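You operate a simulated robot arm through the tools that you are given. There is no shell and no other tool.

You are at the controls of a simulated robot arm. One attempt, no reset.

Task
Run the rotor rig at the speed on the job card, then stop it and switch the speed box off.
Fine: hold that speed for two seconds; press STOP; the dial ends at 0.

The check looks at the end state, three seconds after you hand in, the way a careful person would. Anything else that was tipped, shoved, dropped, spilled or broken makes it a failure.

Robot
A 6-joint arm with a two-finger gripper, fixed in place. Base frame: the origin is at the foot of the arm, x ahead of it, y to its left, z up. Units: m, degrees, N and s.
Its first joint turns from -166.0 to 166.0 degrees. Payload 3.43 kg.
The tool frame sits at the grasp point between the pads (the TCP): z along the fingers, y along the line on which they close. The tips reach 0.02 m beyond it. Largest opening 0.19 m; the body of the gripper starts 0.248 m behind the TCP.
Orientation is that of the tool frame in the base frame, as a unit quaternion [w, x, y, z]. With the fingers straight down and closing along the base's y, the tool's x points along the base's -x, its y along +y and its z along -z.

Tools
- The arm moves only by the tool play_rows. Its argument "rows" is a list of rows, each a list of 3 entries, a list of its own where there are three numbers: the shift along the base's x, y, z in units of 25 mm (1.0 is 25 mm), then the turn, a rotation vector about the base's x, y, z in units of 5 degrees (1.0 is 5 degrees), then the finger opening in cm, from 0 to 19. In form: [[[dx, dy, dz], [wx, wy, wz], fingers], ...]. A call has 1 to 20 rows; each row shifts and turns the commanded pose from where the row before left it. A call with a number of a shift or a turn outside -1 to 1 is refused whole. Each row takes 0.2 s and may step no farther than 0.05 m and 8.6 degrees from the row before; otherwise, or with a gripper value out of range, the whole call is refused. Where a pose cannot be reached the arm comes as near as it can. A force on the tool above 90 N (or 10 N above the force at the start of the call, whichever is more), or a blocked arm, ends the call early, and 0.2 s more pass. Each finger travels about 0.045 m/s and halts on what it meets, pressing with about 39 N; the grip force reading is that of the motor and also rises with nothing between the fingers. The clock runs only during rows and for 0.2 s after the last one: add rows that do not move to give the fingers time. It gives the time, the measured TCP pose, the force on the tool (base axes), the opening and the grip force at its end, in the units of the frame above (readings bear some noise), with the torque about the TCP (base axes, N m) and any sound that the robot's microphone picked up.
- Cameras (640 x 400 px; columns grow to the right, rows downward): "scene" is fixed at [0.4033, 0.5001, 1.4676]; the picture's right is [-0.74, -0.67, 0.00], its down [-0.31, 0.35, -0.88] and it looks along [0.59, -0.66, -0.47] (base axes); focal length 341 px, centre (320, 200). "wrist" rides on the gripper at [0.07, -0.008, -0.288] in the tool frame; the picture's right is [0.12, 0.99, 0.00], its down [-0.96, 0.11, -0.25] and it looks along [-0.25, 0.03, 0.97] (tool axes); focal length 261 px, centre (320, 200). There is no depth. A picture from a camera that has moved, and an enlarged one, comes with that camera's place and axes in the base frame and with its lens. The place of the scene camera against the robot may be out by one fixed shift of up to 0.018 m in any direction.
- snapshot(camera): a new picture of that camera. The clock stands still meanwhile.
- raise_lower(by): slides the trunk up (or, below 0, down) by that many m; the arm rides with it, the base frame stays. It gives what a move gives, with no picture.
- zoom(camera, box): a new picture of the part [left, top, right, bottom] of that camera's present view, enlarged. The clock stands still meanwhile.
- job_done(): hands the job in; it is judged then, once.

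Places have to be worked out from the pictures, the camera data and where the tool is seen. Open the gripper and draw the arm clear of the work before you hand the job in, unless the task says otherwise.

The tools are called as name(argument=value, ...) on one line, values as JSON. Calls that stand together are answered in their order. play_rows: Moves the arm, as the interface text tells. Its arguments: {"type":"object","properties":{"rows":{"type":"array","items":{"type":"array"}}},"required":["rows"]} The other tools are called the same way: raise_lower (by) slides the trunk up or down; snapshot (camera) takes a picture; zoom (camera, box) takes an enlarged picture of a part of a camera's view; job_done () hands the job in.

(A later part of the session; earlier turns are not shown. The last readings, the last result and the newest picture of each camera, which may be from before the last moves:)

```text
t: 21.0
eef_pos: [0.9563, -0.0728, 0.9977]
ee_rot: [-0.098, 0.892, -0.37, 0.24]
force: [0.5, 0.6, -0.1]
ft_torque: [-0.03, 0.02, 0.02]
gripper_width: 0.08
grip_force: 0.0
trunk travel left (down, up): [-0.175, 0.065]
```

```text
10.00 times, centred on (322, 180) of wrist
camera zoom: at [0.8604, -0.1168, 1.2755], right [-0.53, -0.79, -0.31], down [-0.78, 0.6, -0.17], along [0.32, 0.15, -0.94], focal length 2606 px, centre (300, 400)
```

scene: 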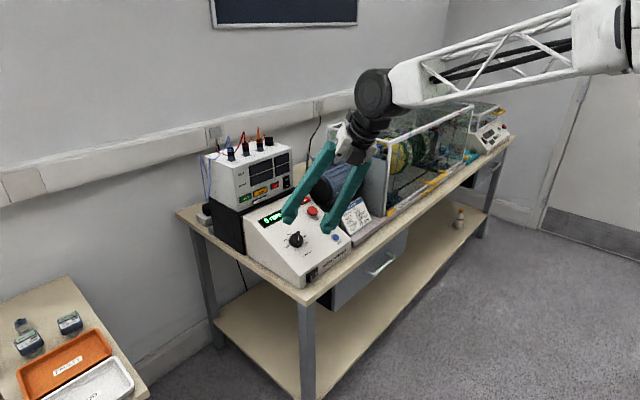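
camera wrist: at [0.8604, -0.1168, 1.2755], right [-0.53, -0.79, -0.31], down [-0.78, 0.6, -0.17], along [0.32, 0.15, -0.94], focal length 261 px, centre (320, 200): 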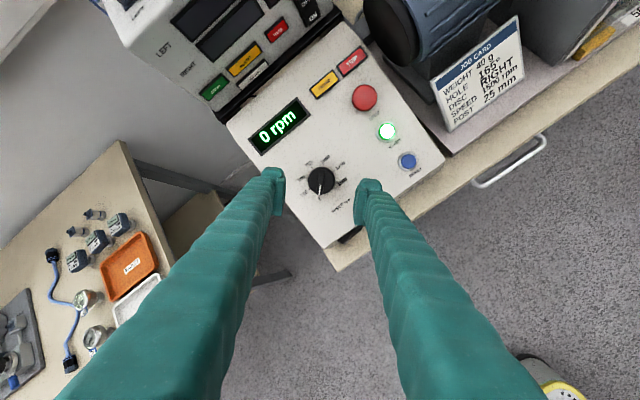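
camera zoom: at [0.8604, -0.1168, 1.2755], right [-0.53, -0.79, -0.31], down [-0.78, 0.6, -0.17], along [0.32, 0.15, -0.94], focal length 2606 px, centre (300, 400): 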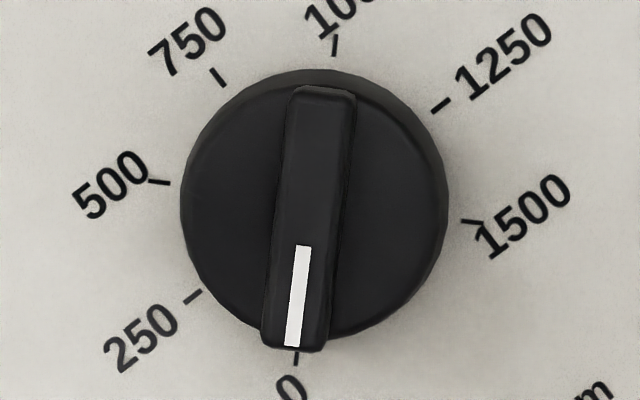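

Knob parallax in three views (plus the box's side silhouette) shows the panel slope is nearer 25° than 30°, with the ridge top about 22 mm and the disc about 14 mm off the panel. I correct the tilt by 5°, put the TCP on the dial axis with the tips ~4 cm off the panel, and narrow the fingers to 3 cm.

play_rows(rows=[[[0.328, -0.017, -0.487], [0, 0.25, 0], 5], [[0.328, -0.017, -0.487], [0, 0.25, 0], 3], [[0.328, -0.017, -0.487], [0, 0.25, 0], 3], [[0.328, -0.017, -0.487], [0, 0.25, 0], 3], [[0, 0, 0], [0, 0, 0], 3]])

snapshot(camera="wrist")

zoom(camera="wrist", box=[270, 140, 370, 240])

zoom(camera="scene", box=[260, 190, 340, 270])

```text
t: 22.2
eef_pos: [0.9895, -0.0745, 0.9478]
ee_rot: [-0.084, 0.902, -0.373, 0.2]
force: [0.4, 0.8, 0.4]
ft_torque: [0.03, 0.01, 0.02]
gripper_width: 0.0299
grip_force: 0.0
trunk travel left (down, up): [-0.175, 0.065]
```

```text
taken
camera wrist: at [0.9186, -0.1185, 1.2323], right [-0.56, -0.79, -0.26], down [-0.79, 0.6, -0.1], along [0.23, 0.15, -0.96], focal length 261 px, centre (320, 200)
```

wrist: 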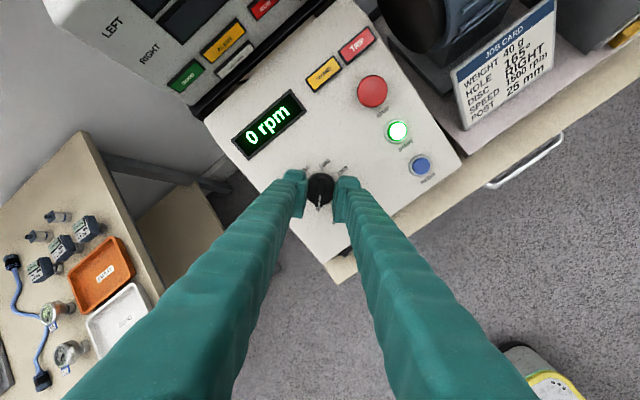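

```text
4.00 times, centred on (320, 190) of wrist
camera zoom: at [0.9186, -0.1185, 1.2323], right [-0.56, -0.79, -0.26], down [-0.79, 0.6, -0.1], along [0.23, 0.15, -0.96], focal length 1043 px, centre (320, 240)
```

zoom: 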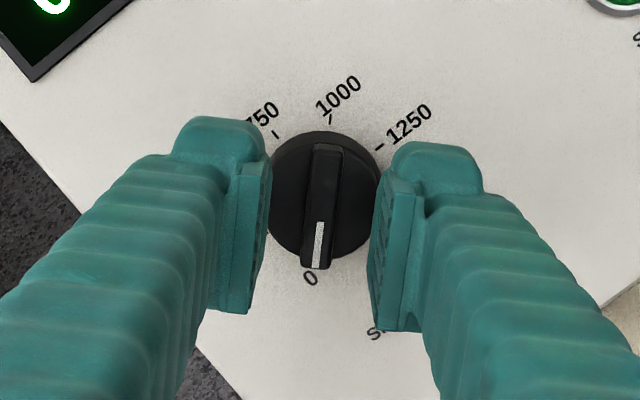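

```text
5.00 times, centred on (300, 230) of scene
camera zoom: at [0.4033, 0.5001, 1.4676], right [-0.74, -0.67, 0.0], down [-0.31, 0.35, -0.88], along [0.59, -0.66, -0.47], focal length 1703 px, centre (420, 50)
```

zoom: 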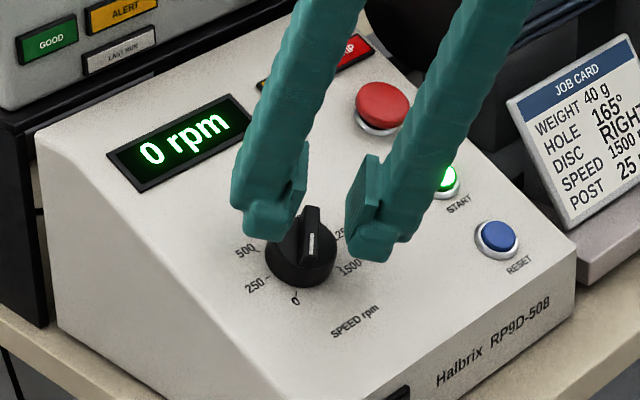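

Ridge is centred between the pads within about 1 mm. I descend along the dial axis until the tips are ~4 mm below the ridge top, then check.

play_rows(rows=[[[0.304, 0.04, -0.6525], [0, 0, 0], 3], [[0.0338, 0, -0.0725], [0, 0, 0], 3], [[0.0338, 0, -0.0725], [0, 0, 0], 3]])

zoom(camera="scene", box=[270, 210, 330, 270])

zoom(camera="wrist", box=[270, 140, 370, 240])

```text
t: 23.0
eef_pos: [0.9988, -0.0737, 0.9295]
ee_rot: [-0.083, 0.902, -0.373, 0.2]
force: [-0.7, 0.1, 0.3]
ft_torque: [0.03, -0.01, -0.03]
gripper_width: 0.0302
grip_force: 0.0
trunk travel left (down, up): [-0.175, 0.065]
```

```text
6.67 times, centred on (300, 240) of scene
camera zoom: at [0.4033, 0.5001, 1.4676], right [-0.74, -0.67, 0.0], down [-0.31, 0.35, -0.88], along [0.59, -0.66, -0.47], focal length 2271 px, centre (453, -67)
```

zoom: 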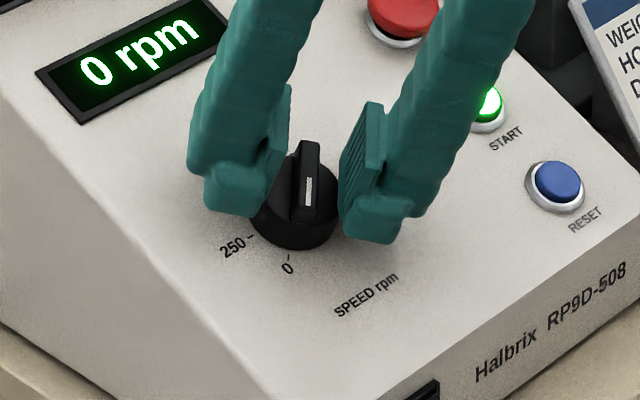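

```text
4.00 times, centred on (320, 190) of wrist
camera zoom: at [0.927, -0.1176, 1.2142], right [-0.56, -0.79, -0.26], down [-0.79, 0.6, -0.1], along [0.23, 0.15, -0.96], focal length 1043 px, centre (320, 240)
```

zoom: 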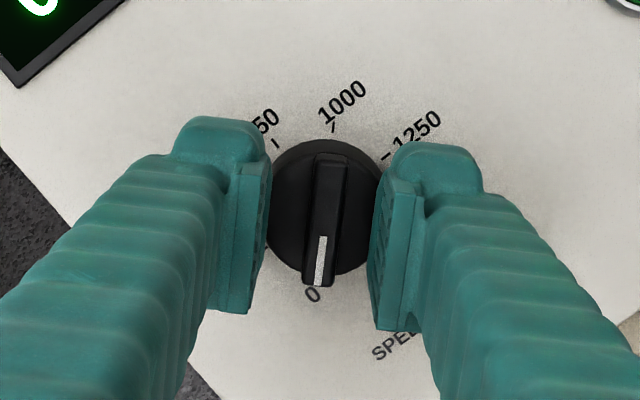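

Still free and centred. I lower in 1 mm steps watching for contact with the knob disc.

play_rows(rows=[[[0.0169, 0, -0.03625], [0, 0, 0], 3], [[0.0169, 0, -0.03625], [0, 0, 0], 3]])

```text
t: 23.6
eef_pos: [0.9979, -0.0743, 0.9284]
ee_rot: [-0.083, 0.902, -0.373, 0.201]
force: [-0.4, -0.2, 1.7]
ft_torque: [-0.03, 0.05, 0.0]
gripper_width: 0.03
grip_force: 0.0
trunk travel left (down, up): [-0.175, 0.065]
```

Reading is almost free (1.7 N may be noise). One more millimetre.

play_rows(rows=[[[0.0169, 0, -0.03625], [0, 0, 0], 3]])

```text
t: 24.0
eef_pos: [0.9988, -0.0736, 0.9277]
ee_rot: [-0.082, 0.901, -0.375, 0.201]
force: [-4.8, 0.9, 9.0]
ft_torque: [-0.13, 0.2, -0.07]
gripper_width: 0.0296
grip_force: 0.1
trunk travel left (down, up): [-0.175, 0.065]
```

Contact with the disc (≈10 N). I lift 1.3 mm and close the fingers on the ridge.

play_rows(rows=[[[-0.022, 0, 0.0471], [0, 0, 0], 3], [[0, 0, 0], [0, 0, 0], 2], [[0, 0, 0], [0, 0, 0], 1], [[0, 0, 0], [0, 0, 0], 0], [[0, 0, 0], [0, 0, 0], 0]])

zoom(camera="wrist", box=[270, 140, 370, 240])

zoom(camera="scene", box=[270, 210, 330, 270])

```text
t: 25.2
eef_pos: [0.9978, -0.0757, 0.9292]
ee_rot: [-0.082, 0.902, -0.374, 0.201]
force: [-13.3, -4.3, 19.1]
ft_torque: [0.02, -0.06, -0.01]
gripper_width: 0.0092
grip_force: 42.8
trunk travel left (down, up): [-0.175, 0.065]
```

```text
4.00 times, centred on (320, 190) of wrist
camera zoom: at [0.9262, -0.1189, 1.2138], right [-0.56, -0.79, -0.26], down [-0.79, 0.6, -0.1], along [0.24, 0.15, -0.96], focal length 1043 px, centre (320, 240)
```

zoom: 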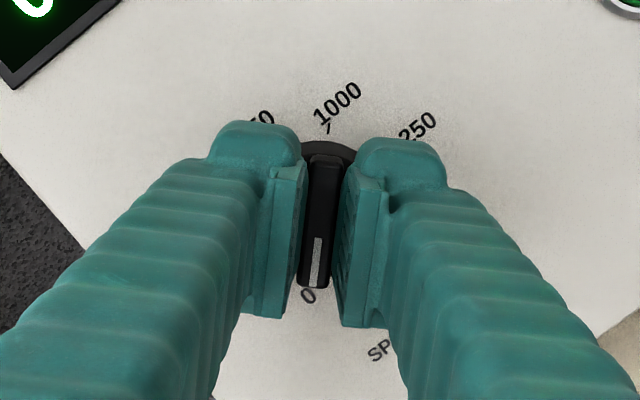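

```text
6.67 times, centred on (300, 240) of scene
camera zoom: at [0.4033, 0.5001, 1.4676], right [-0.74, -0.67, 0.0], down [-0.31, 0.35, -0.88], along [0.59, -0.66, -0.47], focal length 2271 px, centre (453, -67)
```

zoom: 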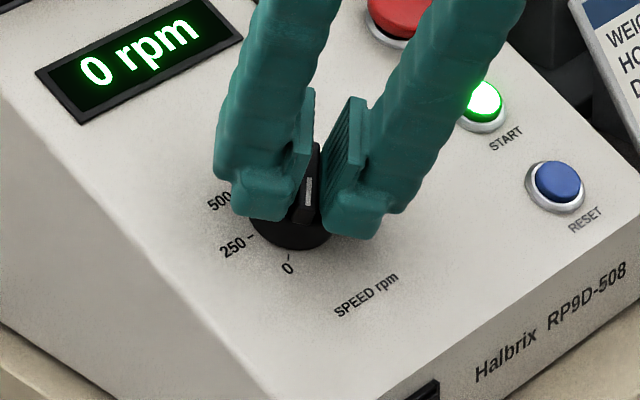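

Grip on the ridge holds (9.2 mm wide, 43 N). I ease up half a millimetre and turn the first 10° clockwise to test.

play_rows(rows=[[[-0.0085, 0, 0.018], [0, 0, 0], 0], [[0, 0, 0], [0.4226, 0, -0.9063], 0], [[0, 0, 0], [0.4226, 0, -0.9063], 0], [[0, 0, 0], [0, 0, 0], 0]])

zoom(camera="scene", box=[260, 190, 340, 270])

zoom(camera="wrist", box=[270, 140, 370, 240])

```text
t: 26.2
eef_pos: [0.9977, -0.0747, 0.9297]
ee_rot: [-0.1, 0.865, -0.451, 0.193]
force: [-5.0, -8.8, 15.9]
ft_torque: [-0.04, -0.21, -0.03]
gripper_width: 0.009
grip_force: 42.2
trunk travel left (down, up): [-0.175, 0.065]
```

```text
5.00 times, centred on (300, 230) of scene
camera zoom: at [0.4033, 0.5001, 1.4676], right [-0.74, -0.67, 0.0], down [-0.31, 0.35, -0.88], along [0.59, -0.66, -0.47], focal length 1703 px, centre (420, 50)
```

zoom: 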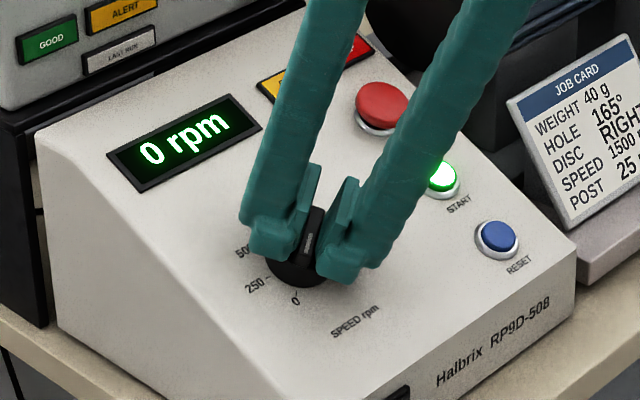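

```text
4.00 times, centred on (320, 190) of wrist
camera zoom: at [0.9185, -0.128, 1.2101], right [-0.68, -0.67, -0.32], down [-0.69, 0.72, -0.05], along [0.26, 0.18, -0.95], focal length 1043 px, centre (320, 240)
```

zoom: 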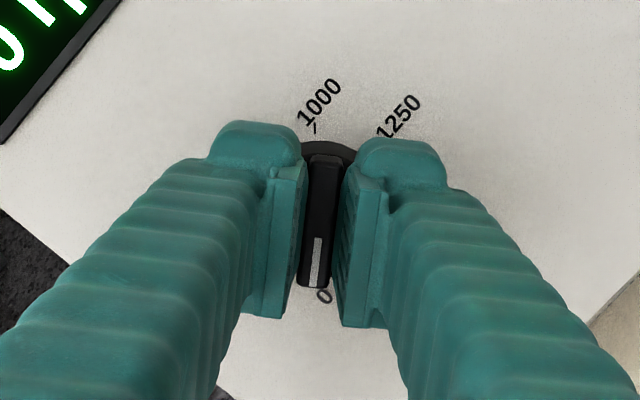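

The ridge turns with the gripper. I turn another 35° to the 250 mark and check the reading.

play_rows(rows=[[[0, 0, 0], [0.4226, 0, -0.9063], 0], [[0, 0, 0], [0.4226, 0, -0.9063], 0], [[0, 0, 0], [0.4226, 0, -0.9063], 0], [[0, 0, 0], [0.4226, 0, -0.9063], 0], [[0, 0, 0], [0.4226, 0, -0.9063], 0], [[0, 0, 0], [0.4226, 0, -0.9063], 0], [[0, 0, 0], [0.4226, 0, -0.9063], 0], [[0, 0, 0], [0, 0, 0], 0]])

zoom(camera="scene", box=[240, 180, 340, 270])

zoom(camera="wrist", box=[240, 100, 400, 260])

```text
t: 28.0
eef_pos: [0.9971, -0.0757, 0.9298]
ee_rot: [0.152, -0.69, 0.691, -0.154]
force: [-16.3, -12.3, 14.6]
ft_torque: [-0.21, -0.1, -0.08]
gripper_width: 0.0088
grip_force: 42.9
trunk travel left (down, up): [-0.175, 0.065]
```

```text
4.44 times, centred on (290, 225) of scene
camera zoom: at [0.4033, 0.5001, 1.4676], right [-0.74, -0.67, 0.0], down [-0.31, 0.35, -0.88], along [0.59, -0.66, -0.47], focal length 1514 px, centre (453, 89)
```

zoom: 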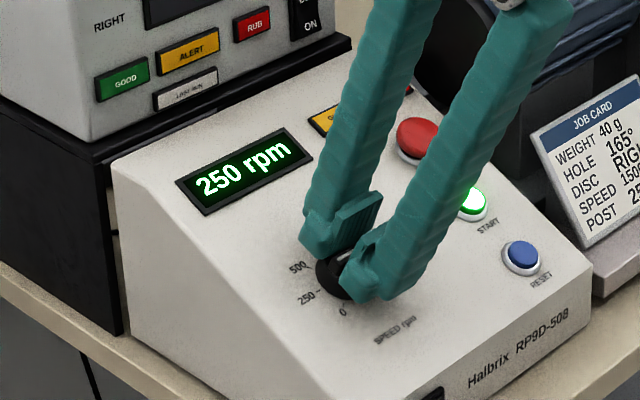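

```text
2.50 times, centred on (320, 180) of wrist
camera zoom: at [0.8835, -0.1455, 1.1937], right [-0.9, -0.12, -0.42], down [-0.21, 0.96, 0.17], along [0.38, 0.24, -0.89], focal length 652 px, centre (320, 250)
```

zoom: 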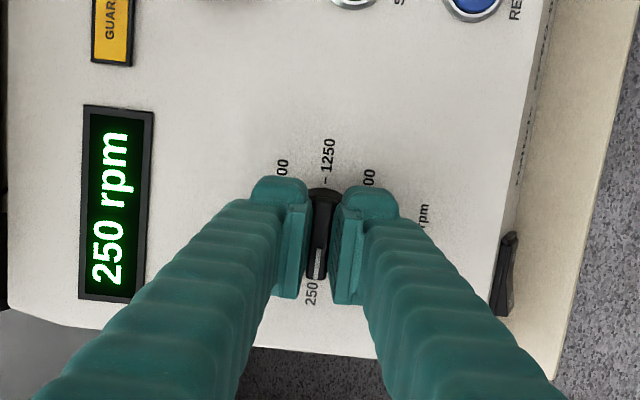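

Display reads exactly 250 rpm, so it follows the dial. I relieve the side load by 1 mm and turn on to 750.

play_rows(rows=[[[-0.025, -0.04, -0.012], [0.4226, 0, -0.9063], 0], [[0, 0, 0], [0.4226, 0, -0.9063], 0], [[0, 0, 0], [0.4226, 0, -0.9063], 0], [[0, 0, 0], [0.4226, 0, -0.9063], 0], [[0, 0, 0], [0.4226, 0, -0.9063], 0], [[0, 0, 0], [0.4226, 0, -0.9063], 0], [[0, 0, 0], [0.4226, 0, -0.9063], 0], [[0, 0, 0], [0.4226, 0, -0.9063], 0], [[0, 0, 0], [0.4226, 0, -0.9063], 0], [[0, 0, 0], [0.4226, 0, -0.9063], 0], [[0, 0, 0], [0.4226, 0, -0.9063], 0], [[0, 0, 0], [0.4226, 0, -0.9063], 0], [[0, 0, 0], [0.4226, 0, -0.9063], 0], [[0, 0, 0], [0.4226, 0, -0.9063], 0], [[0, 0, 0], [0.4226, 0, -0.9063], 0], [[0, 0, 0], [0.4226, 0, -0.9063], 0], [[0, 0, 0], [0.4226, 0, -0.9063], 0], [[0, 0, 0], [0.4226, 0, -0.9063], 0]])

zoom(camera="scene", box=[240, 180, 340, 270])

snapshot(camera="wrist")

```text
t: 31.8
eef_pos: [0.9968, -0.0749, 0.9303]
ee_rot: [0.216, 0.0, 0.976, -0.001]
force: [-15.8, -0.1, 11.5]
ft_torque: [0.07, 0.26, -0.01]
gripper_width: 0.0089
grip_force: 42.9
trunk travel left (down, up): [-0.175, 0.065]
```

```text
4.44 times, centred on (290, 225) of scene
camera zoom: at [0.4033, 0.5001, 1.4676], right [-0.74, -0.67, 0.0], down [-0.31, 0.35, -0.88], along [0.59, -0.66, -0.47], focal length 1514 px, centre (453, 89)
```

zoom: 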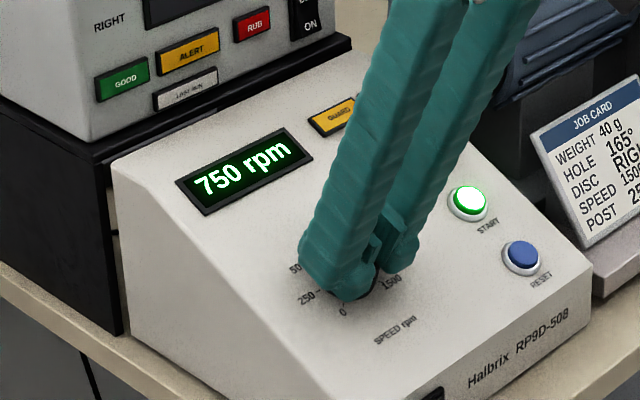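

```text
taken
camera wrist: at [0.8122, -0.0833, 1.1604], right [-0.11, 0.99, -0.05], down [0.77, 0.12, 0.63], along [0.63, 0.03, -0.78], focal length 261 px, centre (320, 200)
```

wrist: 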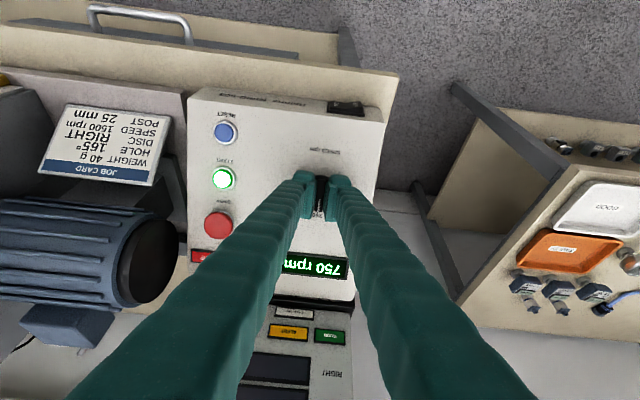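

Exactly 750 rpm, no trip. I continue 90° to 1250.

play_rows(rows=[[[-0.03, 0, -0.014], [0.4226, 0, -0.9063], 0], [[0, 0, 0], [0.4226, 0, -0.9063], 0], [[0, 0, 0], [0.4226, 0, -0.9063], 0], [[0, 0, 0], [0.4226, 0, -0.9063], 0], [[0, 0, 0], [0.4226, 0, -0.9063], 0], [[0, 0, 0], [0.4226, 0, -0.9063], 0], [[0, 0, 0], [0.4226, 0, -0.9063], 0], [[0, 0, 0], [0.4226, 0, -0.9063], 0], [[0, 0, 0], [0.4226, 0, -0.9063], 0], [[0, 0, 0], [0.4226, 0, -0.9063], 0], [[0, 0, 0], [0.4226, 0, -0.9063], 0], [[0, 0, 0], [0.4226, 0, -0.9063], 0], [[0, 0, 0], [0.4226, 0, -0.9063], 0], [[0, 0, 0], [0.4226, 0, -0.9063], 0], [[0, 0, 0], [0.4226, 0, -0.9063], 0], [[0, 0, 0], [0.4226, 0, -0.9063], 0], [[0, 0, 0], [0.4226, 0, -0.9063], 0], [[0, 0, 0], [0.4226, 0, -0.9063], 0]])

zoom(camera="scene", box=[240, 180, 340, 270])

snapshot(camera="wrist")

```text
t: 35.6
eef_pos: [0.9975, -0.0755, 0.9301]
ee_rot: [0.153, 0.69, 0.69, 0.153]
force: [5.3, 7.3, 29.5]
ft_torque: [0.27, -0.38, 0.14]
gripper_width: 0.009
grip_force: 42.4
trunk travel left (down, up): [-0.175, 0.065]
```

```text
4.44 times, centred on (290, 225) of scene
camera zoom: at [0.4033, 0.5001, 1.4676], right [-0.74, -0.67, 0.0], down [-0.31, 0.35, -0.88], along [0.59, -0.66, -0.47], focal length 1514 px, centre (453, 89)
```

zoom: 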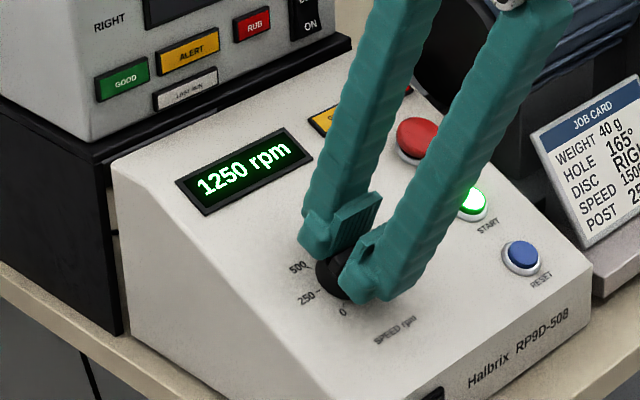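

```text
taken
camera wrist: at [0.8678, -0.0044, 1.1863], right [0.9, 0.12, 0.42], down [0.0, -0.96, 0.27], along [0.44, -0.24, -0.87], focal length 261 px, centre (320, 200)
```

wrist: 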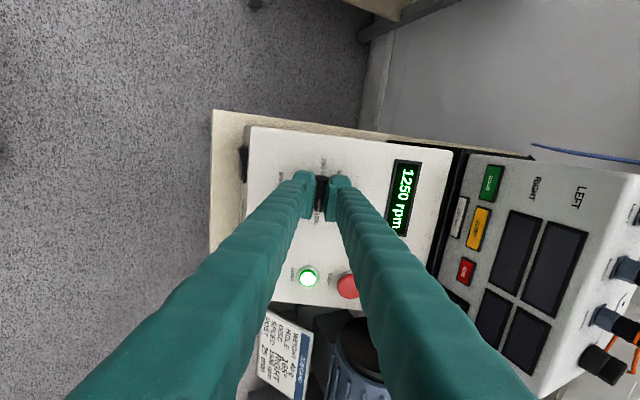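

1250 rpm, still no trip. I turn the last 45° to 1500 and add a short settling wait.

play_rows(rows=[[[0.03, 0.02, 0.014], [0.4226, 0, -0.9063], 0], [[0, 0, 0], [0.4226, 0, -0.9063], 0], [[0, 0, 0], [0.4226, 0, -0.9063], 0], [[0, 0, 0], [0.4226, 0, -0.9063], 0], [[0, 0, 0], [0.4226, 0, -0.9063], 0], [[0, 0, 0], [0.4226, 0, -0.9063], 0], [[0, 0, 0], [0.4226, 0, -0.9063], 0], [[0, 0, 0], [0.4226, 0, -0.9063], 0], [[0, 0, 0], [0.4226, 0, -0.9063], 0], [[0, 0, 0], [0, 0, 0], 0]])

zoom(camera="scene", box=[240, 180, 340, 270])

zoom(camera="wrist", box=[240, 100, 400, 260])

```text
t: 37.8
eef_pos: [0.9979, -0.0746, 0.9286]
ee_rot: [0.082, 0.901, 0.375, 0.201]
force: [1.4, 3.2, 29.3]
ft_torque: [-0.06, -0.27, 0.01]
gripper_width: 0.0092
grip_force: 43.0
trunk travel left (down, up): [-0.175, 0.065]
```

```text
4.44 times, centred on (290, 225) of scene
camera zoom: at [0.4033, 0.5001, 1.4676], right [-0.74, -0.67, 0.0], down [-0.31, 0.35, -0.88], along [0.59, -0.66, -0.47], focal length 1514 px, centre (453, 89)
```

zoom: 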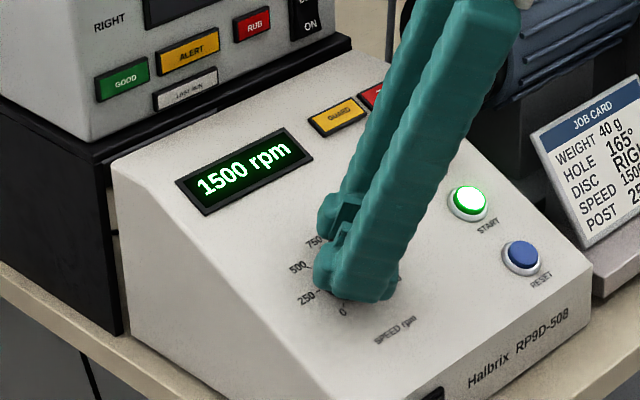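

```text
2.50 times, centred on (320, 180) of wrist
camera zoom: at [0.9155, -0.0192, 1.2085], right [0.71, -0.62, 0.33], down [-0.65, -0.76, -0.03], along [0.27, -0.19, -0.94], focal length 652 px, centre (320, 250)
```

zoom: 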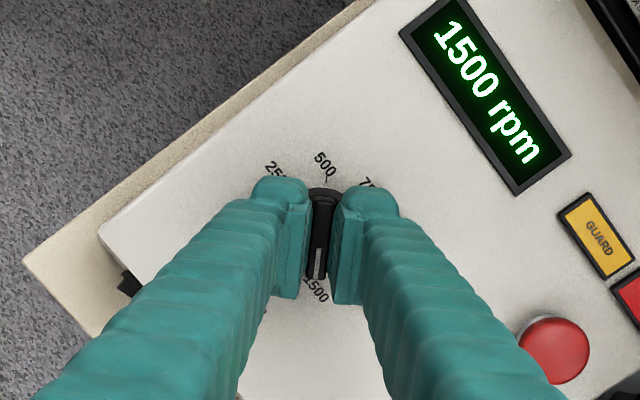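

The display shows 1500 rpm steady. I hold still for over three seconds.

play_rows(rows=[[[0, 0, 0], [0, 0, 0], 0], [[0, 0, 0], [0, 0, 0], 0], [[0, 0, 0], [0, 0, 0], 0], [[0, 0, 0], [0, 0, 0], 0], [[0, 0, 0], [0, 0, 0], 0], [[0, 0, 0], [0, 0, 0], 0], [[0, 0, 0], [0, 0, 0], 0], [[0, 0, 0], [0, 0, 0], 0], [[0, 0, 0], [0, 0, 0], 0], [[0, 0, 0], [0, 0, 0], 0], [[0, 0, 0], [0, 0, 0], 0], [[0, 0, 0], [0, 0, 0], 0], [[0, 0, 0], [0, 0, 0], 0], [[0, 0, 0], [0, 0, 0], 0], [[0, 0, 0], [0, 0, 0], 0], [[0, 0, 0], [0, 0, 0], 0]])

zoom(camera="scene", box=[200, 130, 360, 270])

zoom(camera="scene", box=[320, 80, 530, 220])

```text
t: 41.2
eef_pos: [0.9966, -0.0739, 0.9294]
ee_rot: [0.082, 0.901, 0.375, 0.201]
force: [-0.9, 2.2, 27.3]
ft_torque: [-0.03, -0.25, -0.02]
gripper_width: 0.0091
grip_force: 42.4
trunk travel left (down, up): [-0.175, 0.065]
```

```text
2.86 times, centred on (280, 200) of scene
camera zoom: at [0.4033, 0.5001, 1.4676], right [-0.74, -0.67, 0.0], down [-0.31, 0.35, -0.88], along [0.59, -0.66, -0.47], focal length 973 px, centre (434, 200)
```

zoom: 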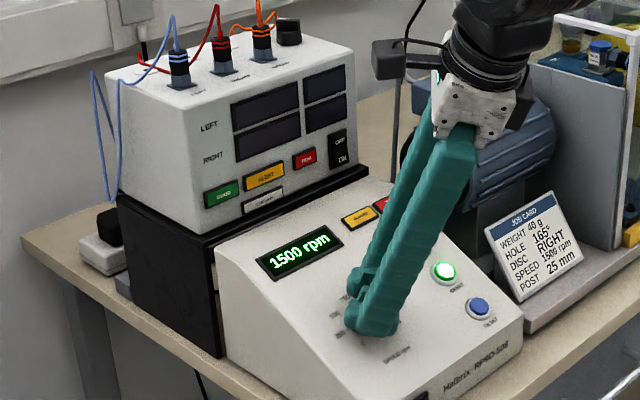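

```text
2.86 times, centred on (425, 150) of scene
camera zoom: at [0.4033, 0.5001, 1.4676], right [-0.74, -0.67, 0.0], down [-0.31, 0.35, -0.88], along [0.59, -0.66, -0.47], focal length 973 px, centre (20, 343)
```

zoom: 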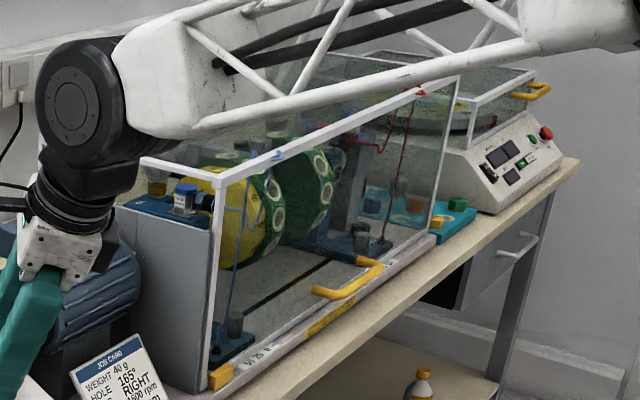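

Held at 1500 rpm for over 3.4 s. Now I release the knob, back out along the axis and look at STOP.

play_rows(rows=[[[0, 0, 0], [0, 0, 0], 1.5], [[0, 0, 0], [0, 0, 0], 3], [[0, 0, 0], [0, 0, 0], 3], [[-0.169, 0, 0.3625], [0, 0, 0], 3], [[-0.338, 0, 0.725], [0, 0, 0], 3], [[-0.338, 0, 0.725], [0, 0, 0], 3], [[-0.338, 0, 0.725], [0, 0, 0], 2]])

snapshot(camera="wrist")

zoom(camera="scene", box=[240, 180, 340, 270])

```text
t: 42.8
eef_pos: [0.9681, -0.0743, 0.9902]
ee_rot: [0.082, 0.901, 0.376, 0.2]
force: [0.3, -0.7, -1.7]
ft_torque: [-0.01, 0.04, 0.02]
gripper_width: 0.0197
grip_force: 0.1
trunk travel left (down, up): [-0.175, 0.065]
```

```text
taken
camera wrist: at [0.8873, -0.019, 1.27], right [0.71, -0.62, 0.33], down [-0.65, -0.76, -0.03], along [0.27, -0.19, -0.94], focal length 261 px, centre (320, 200)
```

wrist: 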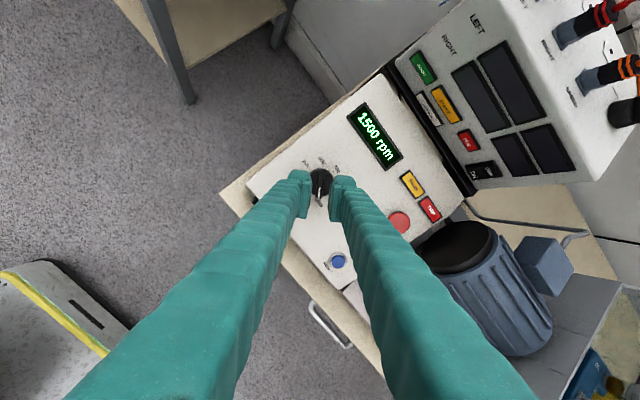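

```text
4.44 times, centred on (290, 225) of scene
camera zoom: at [0.4033, 0.5001, 1.4676], right [-0.74, -0.67, 0.0], down [-0.31, 0.35, -0.88], along [0.59, -0.66, -0.47], focal length 1514 px, centre (453, 89)
```

zoom: 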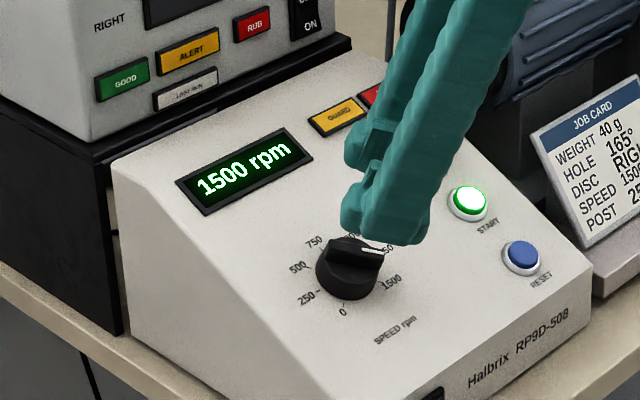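

Knob released and 1500 rpm stays on. I move with closed fingers to a standoff about 4 cm off the STOP mushroom.

play_rows(rows=[[[0.48, -0.974, 0.0136], [0, 0, 0], 0], [[0.48, -0.974, 0.0136], [0, 0, 0], 0], [[0.48, -0.974, 0.0136], [0, 0, 0], 0], [[0.48, -0.974, 0.0136], [0, 0, 0], 0], [[0.48, -0.974, 0.0136], [0, 0, 0], 0]])

zoom(camera="wrist", box=[240, 100, 400, 260])

zoom(camera="scene", box=[250, 170, 350, 260])

```text
t: 44.0
eef_pos: [1.027, -0.1956, 0.9929]
ee_rot: [0.082, 0.902, 0.375, 0.2]
force: [0.0, -0.1, 0.3]
ft_torque: [-0.09, -0.02, -0.07]
gripper_width: 0.0
grip_force: 34.2
trunk travel left (down, up): [-0.175, 0.065]
```

```text
2.50 times, centred on (320, 180) of wrist
camera zoom: at [0.9456, -0.1407, 1.2722], right [0.71, -0.62, 0.33], down [-0.64, -0.76, -0.03], along [0.27, -0.19, -0.94], focal length 652 px, centre (320, 250)
```

zoom: 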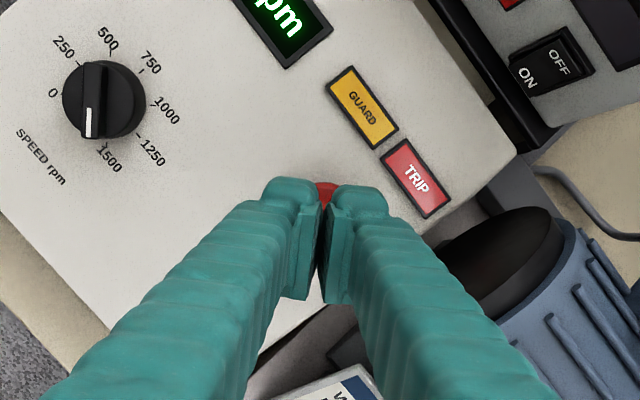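

```text
4.44 times, centred on (300, 215) of scene
camera zoom: at [0.4033, 0.5001, 1.4676], right [-0.74, -0.67, 0.0], down [-0.31, 0.35, -0.88], along [0.59, -0.66, -0.47], focal length 1514 px, centre (409, 133)
```

zoom: 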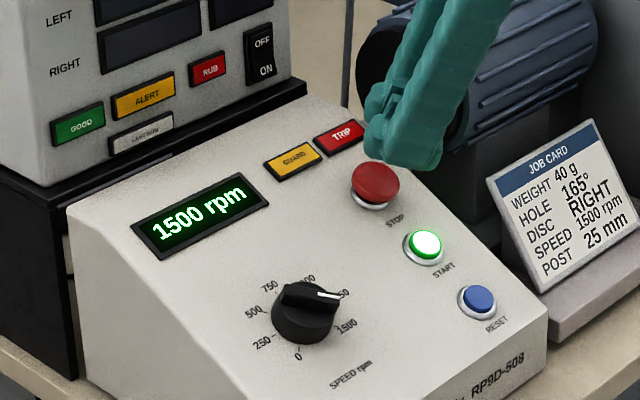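

Fingers are lined up on STOP. I approach along the panel normal: 34 mm, then 2 mm steps.

play_rows(rows=[[[0.287, 0, -0.616], [0, 0, 0], 0], [[0.287, 0, -0.616], [0, 0, 0], 0], [[0.0338, 0, -0.0725], [0, 0, 0], 0], [[0.0338, 0, -0.0725], [0, 0, 0], 0]])

zoom(camera="scene", box=[250, 170, 350, 260])

```text
t: 45.0
eef_pos: [1.0441, -0.1963, 0.9585]
ee_rot: [0.082, 0.901, 0.375, 0.2]
force: [0.0, 0.0, -0.8]
ft_torque: [0.03, -0.02, -0.02]
gripper_width: 0.0001
grip_force: 34.5
trunk travel left (down, up): [-0.175, 0.065]
```

```text
4.44 times, centred on (300, 215) of scene
camera zoom: at [0.4033, 0.5001, 1.4676], right [-0.74, -0.67, 0.0], down [-0.31, 0.35, -0.88], along [0.59, -0.66, -0.47], focal length 1514 px, centre (409, 133)
```

zoom: 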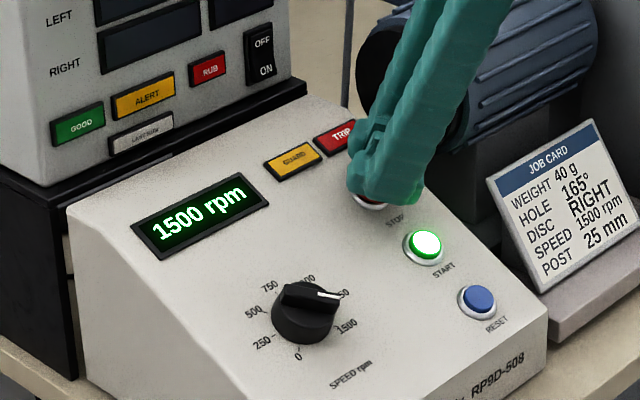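

Just above the cap, no contact yet. I continue in 2 mm steps.

play_rows(rows=[[[0.0338, 0, -0.0725], [0, 0, 0], 0], [[0.0338, 0, -0.0725], [0, 0, 0], 0]])

```text
t: 45.6
eef_pos: [1.0452, -0.195, 0.9554]
ee_rot: [0.082, 0.901, 0.375, 0.2]
force: [0.2, -0.4, -0.3]
ft_torque: [0.03, -0.01, -0.03]
gripper_width: 0.0
grip_force: 34.5
trunk travel left (down, up): [-0.175, 0.065]
```

Still free; I continue.

play_rows(rows=[[[0.0338, 0, -0.0725], [0, 0, 0], 0], [[0.0338, 0, -0.0725], [0, 0, 0], 0]])

```text
t: 46.2
eef_pos: [1.0476, -0.1947, 0.9517]
ee_rot: [0.082, 0.901, 0.376, 0.2]
force: [-0.2, -0.1, 2.2]
ft_torque: [-0.03, -0.04, 0.01]
gripper_width: 0.006
grip_force: 34.0
trunk travel left (down, up): [-0.175, 0.065]
heard: click
```

A click at STOP. The width reading shows the mushroom slightly wedged the pads; I check the display.

zoom(camera="scene", box=[250, 170, 350, 260])

zoom(camera="wrist", box=[240, 100, 400, 260])

```text
4.44 times, centred on (300, 215) of scene
camera zoom: at [0.4033, 0.5001, 1.4676], right [-0.74, -0.67, 0.0], down [-0.31, 0.35, -0.88], along [0.59, -0.66, -0.47], focal length 1514 px, centre (409, 133)
```

zoom: 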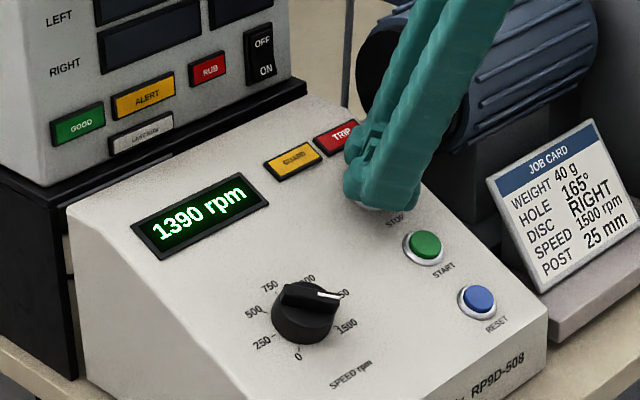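

```text
2.50 times, centred on (320, 180) of wrist
camera zoom: at [0.9657, -0.1405, 1.2312], right [0.71, -0.62, 0.33], down [-0.65, -0.76, -0.03], along [0.27, -0.19, -0.94], focal length 652 px, centre (320, 250)
```

zoom: 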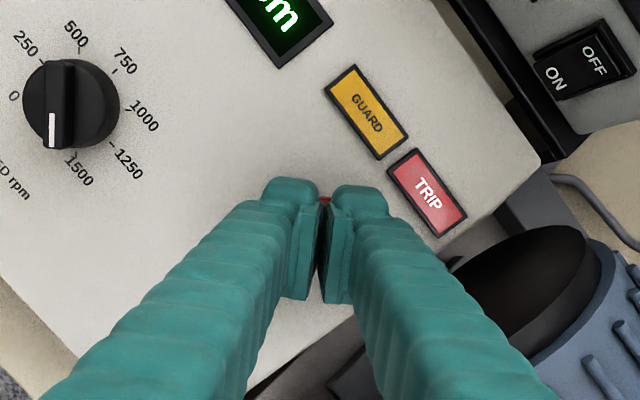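

Speed is falling (1390 rpm) and START's lamp is off: STOP worked. I retrace back to the standoff above the dial with fingers opening to 3 cm.

play_rows(rows=[[[-0.2589, 0, 0.5557], [0, 0, 0], 0], [[-0.2589, 0, 0.5557], [0, 0, 0], 0], [[-0.259, 0, 0.5556], [0, 0, 0], 0], [[-0.48, 0.974, -0.0136], [0, 0, 0], 1], [[-0.48, 0.974, -0.0136], [0, 0, 0], 2], [[-0.48, 0.974, -0.0136], [0, 0, 0], 3], [[-0.48, 0.974, -0.0136], [0, 0, 0], 3], [[-0.48, 0.974, -0.0136], [0, 0, 0], 3], [[0, 0, 0], [0, 0, 0], 3]])

zoom(camera="wrist", box=[270, 140, 370, 240])

zoom(camera="scene", box=[250, 170, 350, 260])

```text
t: 48.2
eef_pos: [0.9672, -0.0751, 0.9913]
ee_rot: [0.083, 0.901, 0.375, 0.2]
force: [-0.4, 0.7, 0.4]
ft_torque: [-0.01, 0.0, -0.01]
gripper_width: 0.0302
grip_force: 0.1
trunk travel left (down, up): [-0.175, 0.065]
```

```text
4.00 times, centred on (320, 190) of wrist
camera zoom: at [0.8863, -0.0201, 1.2708], right [0.71, -0.62, 0.33], down [-0.65, -0.76, -0.03], along [0.27, -0.19, -0.94], focal length 1043 px, centre (320, 240)
```

zoom: 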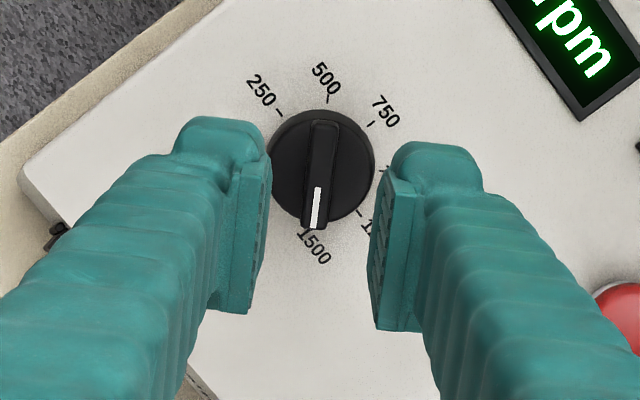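

```text
4.44 times, centred on (300, 215) of scene
camera zoom: at [0.4033, 0.5001, 1.4676], right [-0.74, -0.67, 0.0], down [-0.31, 0.35, -0.88], along [0.59, -0.66, -0.47], focal length 1514 px, centre (409, 133)
```

zoom: 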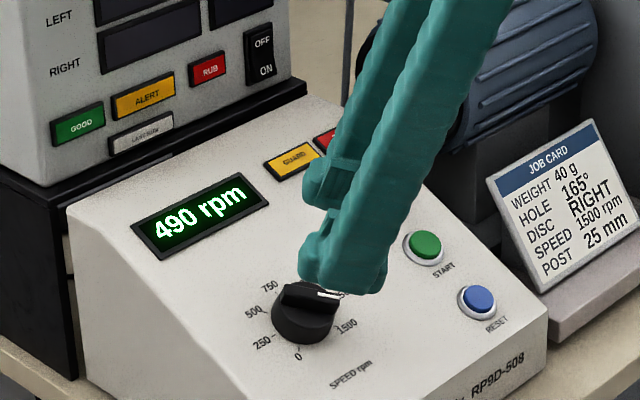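

Rotor is coasting down (490 rpm). The ridge is centred and parallel, so I descend 69 mm and close on it.

play_rows(rows=[[[0.355, 0, -0.7613], [0, 0, 0], 3], [[0.355, 0, -0.7613], [0, 0, 0], 3], [[0.355, 0, -0.7613], [0, 0, 0], 3], [[0.0338, 0, -0.0725], [0, 0, 0], 3], [[0.0338, 0, -0.0725], [0, 0, 0], 3], [[0.0338, 0, -0.0725], [0, 0, 0], 3], [[0, 0, 0], [0, 0, 0], 2], [[0, 0, 0], [0, 0, 0], 1], [[0, 0, 0], [0, 0, 0], 0], [[0, 0, 0], [0, 0, 0], 0]])

zoom(camera="wrist", box=[270, 140, 370, 240])

zoom(camera="scene", box=[250, 170, 350, 260])

```text
t: 50.4
eef_pos: [0.9964, -0.0739, 0.929]
ee_rot: [0.083, 0.901, 0.375, 0.2]
force: [6.2, -3.1, 1.9]
ft_torque: [-0.02, -0.13, 0.0]
gripper_width: 0.009
grip_force: 42.1
trunk travel left (down, up): [-0.175, 0.065]
```

```text
4.00 times, centred on (320, 190) of wrist
camera zoom: at [0.9154, -0.0193, 1.2088], right [0.71, -0.62, 0.33], down [-0.65, -0.76, -0.03], along [0.27, -0.19, -0.94], focal length 1043 px, centre (320, 240)
```

zoom: 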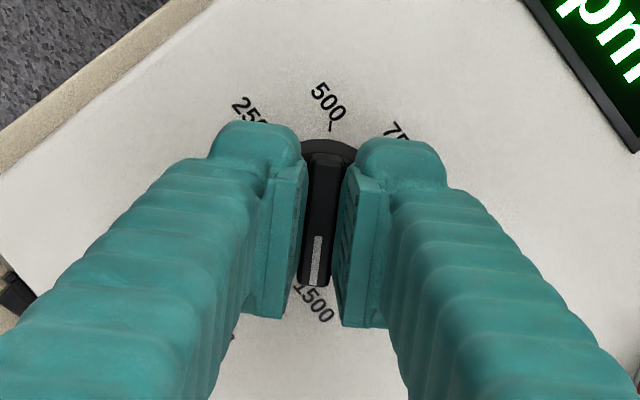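

```text
4.44 times, centred on (300, 215) of scene
camera zoom: at [0.4033, 0.5001, 1.4676], right [-0.74, -0.67, 0.0], down [-0.31, 0.35, -0.88], along [0.59, -0.66, -0.47], focal length 1514 px, centre (409, 133)
```

zoom: 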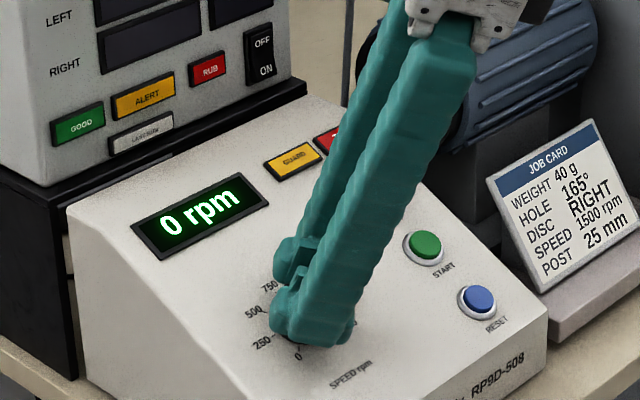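

Firm grip, low side load, rotor at 0 rpm. I now turn the dial back counter-clockwise, first 90°.

play_rows(rows=[[[0, 0, 0], [-0.4226, 0, 0.9063], 0], [[0, 0, 0], [-0.4226, 0, 0.9063], 0], [[0, 0, 0], [-0.4226, 0, 0.9063], 0], [[0, 0, 0], [-0.4226, 0, 0.9063], 0], [[0, 0, 0], [-0.4226, 0, 0.9063], 0], [[0, 0, 0], [-0.4226, 0, 0.9063], 0], [[0, 0, 0], [-0.4226, 0, 0.9063], 0], [[0, 0, 0], [-0.4226, 0, 0.9063], 0], [[0, 0, 0], [-0.4226, 0, 0.9063], 0], [[0, 0, 0], [-0.4226, 0, 0.9063], 0], [[0, 0, 0], [-0.4226, 0, 0.9063], 0], [[0, 0, 0], [-0.4226, 0, 0.9063], 0], [[0, 0, 0], [-0.4226, 0, 0.9063], 0], [[0, 0, 0], [-0.4226, 0, 0.9063], 0], [[0, 0, 0], [-0.4226, 0, 0.9063], 0], [[0, 0, 0], [-0.4226, 0, 0.9063], 0], [[0, 0, 0], [-0.4226, 0, 0.9063], 0], [[0, 0, 0], [-0.4226, 0, 0.9063], 0]])

zoom(camera="wrist", box=[270, 140, 370, 240])

```text
t: 54.2
eef_pos: [0.9972, -0.0742, 0.9283]
ee_rot: [0.199, 0.372, 0.903, 0.083]
force: [10.5, -6.6, 3.2]
ft_torque: [-0.01, -0.09, 0.01]
gripper_width: 0.0092
grip_force: 42.6
trunk travel left (down, up): [-0.175, 0.065]
```

```text
4.00 times, centred on (320, 190) of wrist
camera zoom: at [0.8255, -0.0313, 1.167], right [0.56, 0.79, 0.26], down [0.59, -0.6, 0.55], along [0.58, -0.15, -0.8], focal length 1043 px, centre (320, 240)
```

zoom: 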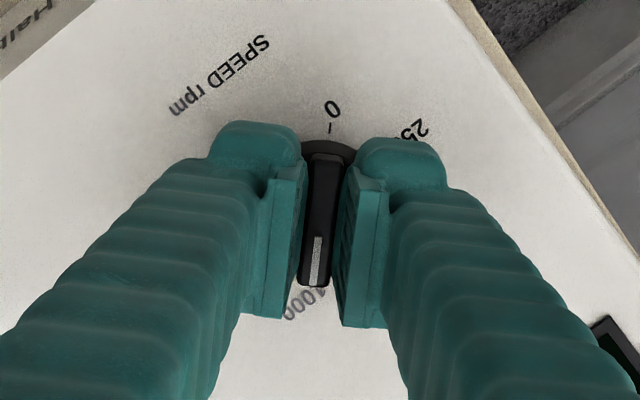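

The pointer is now at 1000 with small forces. Another 90° back.

play_rows(rows=[[[0, 0, 0], [-0.4226, 0, 0.9063], 0], [[0, 0, 0], [-0.4226, 0, 0.9063], 0], [[0, 0, 0], [-0.4226, 0, 0.9063], 0], [[0, 0, 0], [-0.4226, 0, 0.9063], 0], [[0, 0, 0], [-0.4226, 0, 0.9063], 0], [[0, 0, 0], [-0.4226, 0, 0.9063], 0], [[0, 0, 0], [-0.4226, 0, 0.9063], 0], [[0, 0, 0], [-0.4226, 0, 0.9063], 0], [[0, 0, 0], [-0.4226, 0, 0.9063], 0], [[0, 0, 0], [-0.4226, 0, 0.9063], 0], [[0, 0, 0], [-0.4226, 0, 0.9063], 0], [[0, 0, 0], [-0.4226, 0, 0.9063], 0], [[0, 0, 0], [-0.4226, 0, 0.9063], 0], [[0, 0, 0], [-0.4226, 0, 0.9063], 0], [[0, 0, 0], [-0.4226, 0, 0.9063], 0], [[0, 0, 0], [-0.4226, 0, 0.9063], 0], [[0, 0, 0], [-0.4226, 0, 0.9063], 0], [[0, 0, 0], [-0.4226, 0, 0.9063], 0]])

zoom(camera="wrist", box=[270, 140, 370, 240])

```text
t: 58.0
eef_pos: [0.997, -0.0736, 0.9294]
ee_rot: [0.199, -0.374, 0.902, -0.083]
force: [6.9, -5.8, 2.3]
ft_torque: [-0.04, -0.05, 0.0]
gripper_width: 0.009
grip_force: 42.5
trunk travel left (down, up): [-0.175, 0.065]
```

```text
4.00 times, centred on (320, 190) of wrist
camera zoom: at [0.8363, -0.1306, 1.172], right [-0.71, 0.62, -0.33], down [0.44, 0.76, 0.48], along [0.55, 0.19, -0.81], focal length 1043 px, centre (320, 240)
```

zoom: 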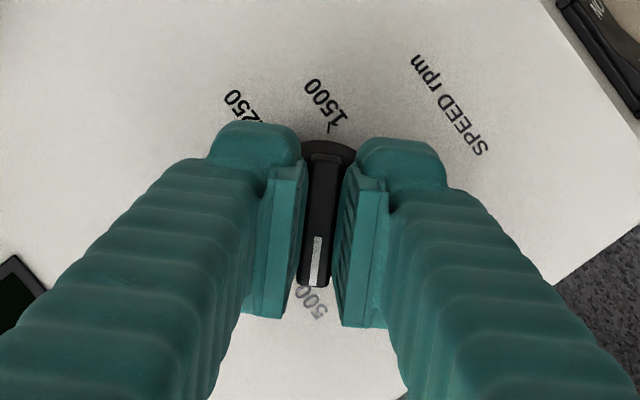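

Now at 500. The last 90° brings it to 0.

play_rows(rows=[[[0, 0, 0], [-0.4226, 0, 0.9063], 0], [[0, 0, 0], [-0.4226, 0, 0.9063], 0], [[0, 0, 0], [-0.4226, 0, 0.9063], 0], [[0, 0, 0], [-0.4226, 0, 0.9063], 0], [[0, 0, 0], [-0.4226, 0, 0.9063], 0], [[0, 0, 0], [-0.4226, 0, 0.9063], 0], [[0, 0, 0], [-0.4226, 0, 0.9063], 0], [[0, 0, 0], [-0.4226, 0, 0.9063], 0], [[0, 0, 0], [-0.4226, 0, 0.9063], 0], [[0, 0, 0], [-0.4226, 0, 0.9063], 0], [[0, 0, 0], [-0.4226, 0, 0.9063], 0], [[0, 0, 0], [-0.4226, 0, 0.9063], 0], [[0, 0, 0], [-0.4226, 0, 0.9063], 0], [[0, 0, 0], [-0.4226, 0, 0.9063], 0], [[0, 0, 0], [-0.4226, 0, 0.9063], 0], [[0, 0, 0], [-0.4226, 0, 0.9063], 0], [[0, 0, 0], [-0.4226, 0, 0.9063], 0], [[0, 0, 0], [-0.4226, 0, 0.9063], 0], [[0, 0, 0], [0, 0, 0], 0]])

zoom(camera="wrist", box=[270, 140, 370, 240])

zoom(camera="scene", box=[250, 170, 350, 260])

```text
t: 62.0
eef_pos: [0.9967, -0.0743, 0.931]
ee_rot: [-0.083, 0.902, -0.373, 0.201]
force: [6.7, -7.9, 5.0]
ft_torque: [-0.08, -0.1, -0.03]
gripper_width: 0.009
grip_force: 43.0
trunk travel left (down, up): [-0.175, 0.065]
```

```text
4.00 times, centred on (320, 190) of wrist
camera zoom: at [0.9263, -0.1188, 1.214], right [-0.56, -0.79, -0.26], down [-0.8, 0.6, -0.1], along [0.23, 0.15, -0.96], focal length 1043 px, centre (320, 240)
```

zoom: 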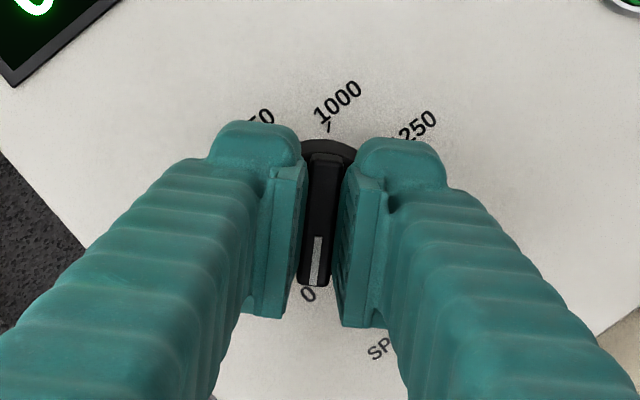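

```text
4.44 times, centred on (300, 215) of scene
camera zoom: at [0.4033, 0.5001, 1.4676], right [-0.74, -0.67, 0.0], down [-0.31, 0.35, -0.88], along [0.59, -0.66, -0.47], focal length 1514 px, centre (409, 133)
```

zoom: 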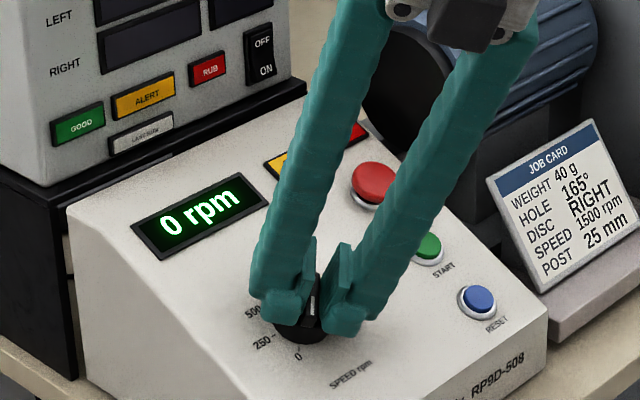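

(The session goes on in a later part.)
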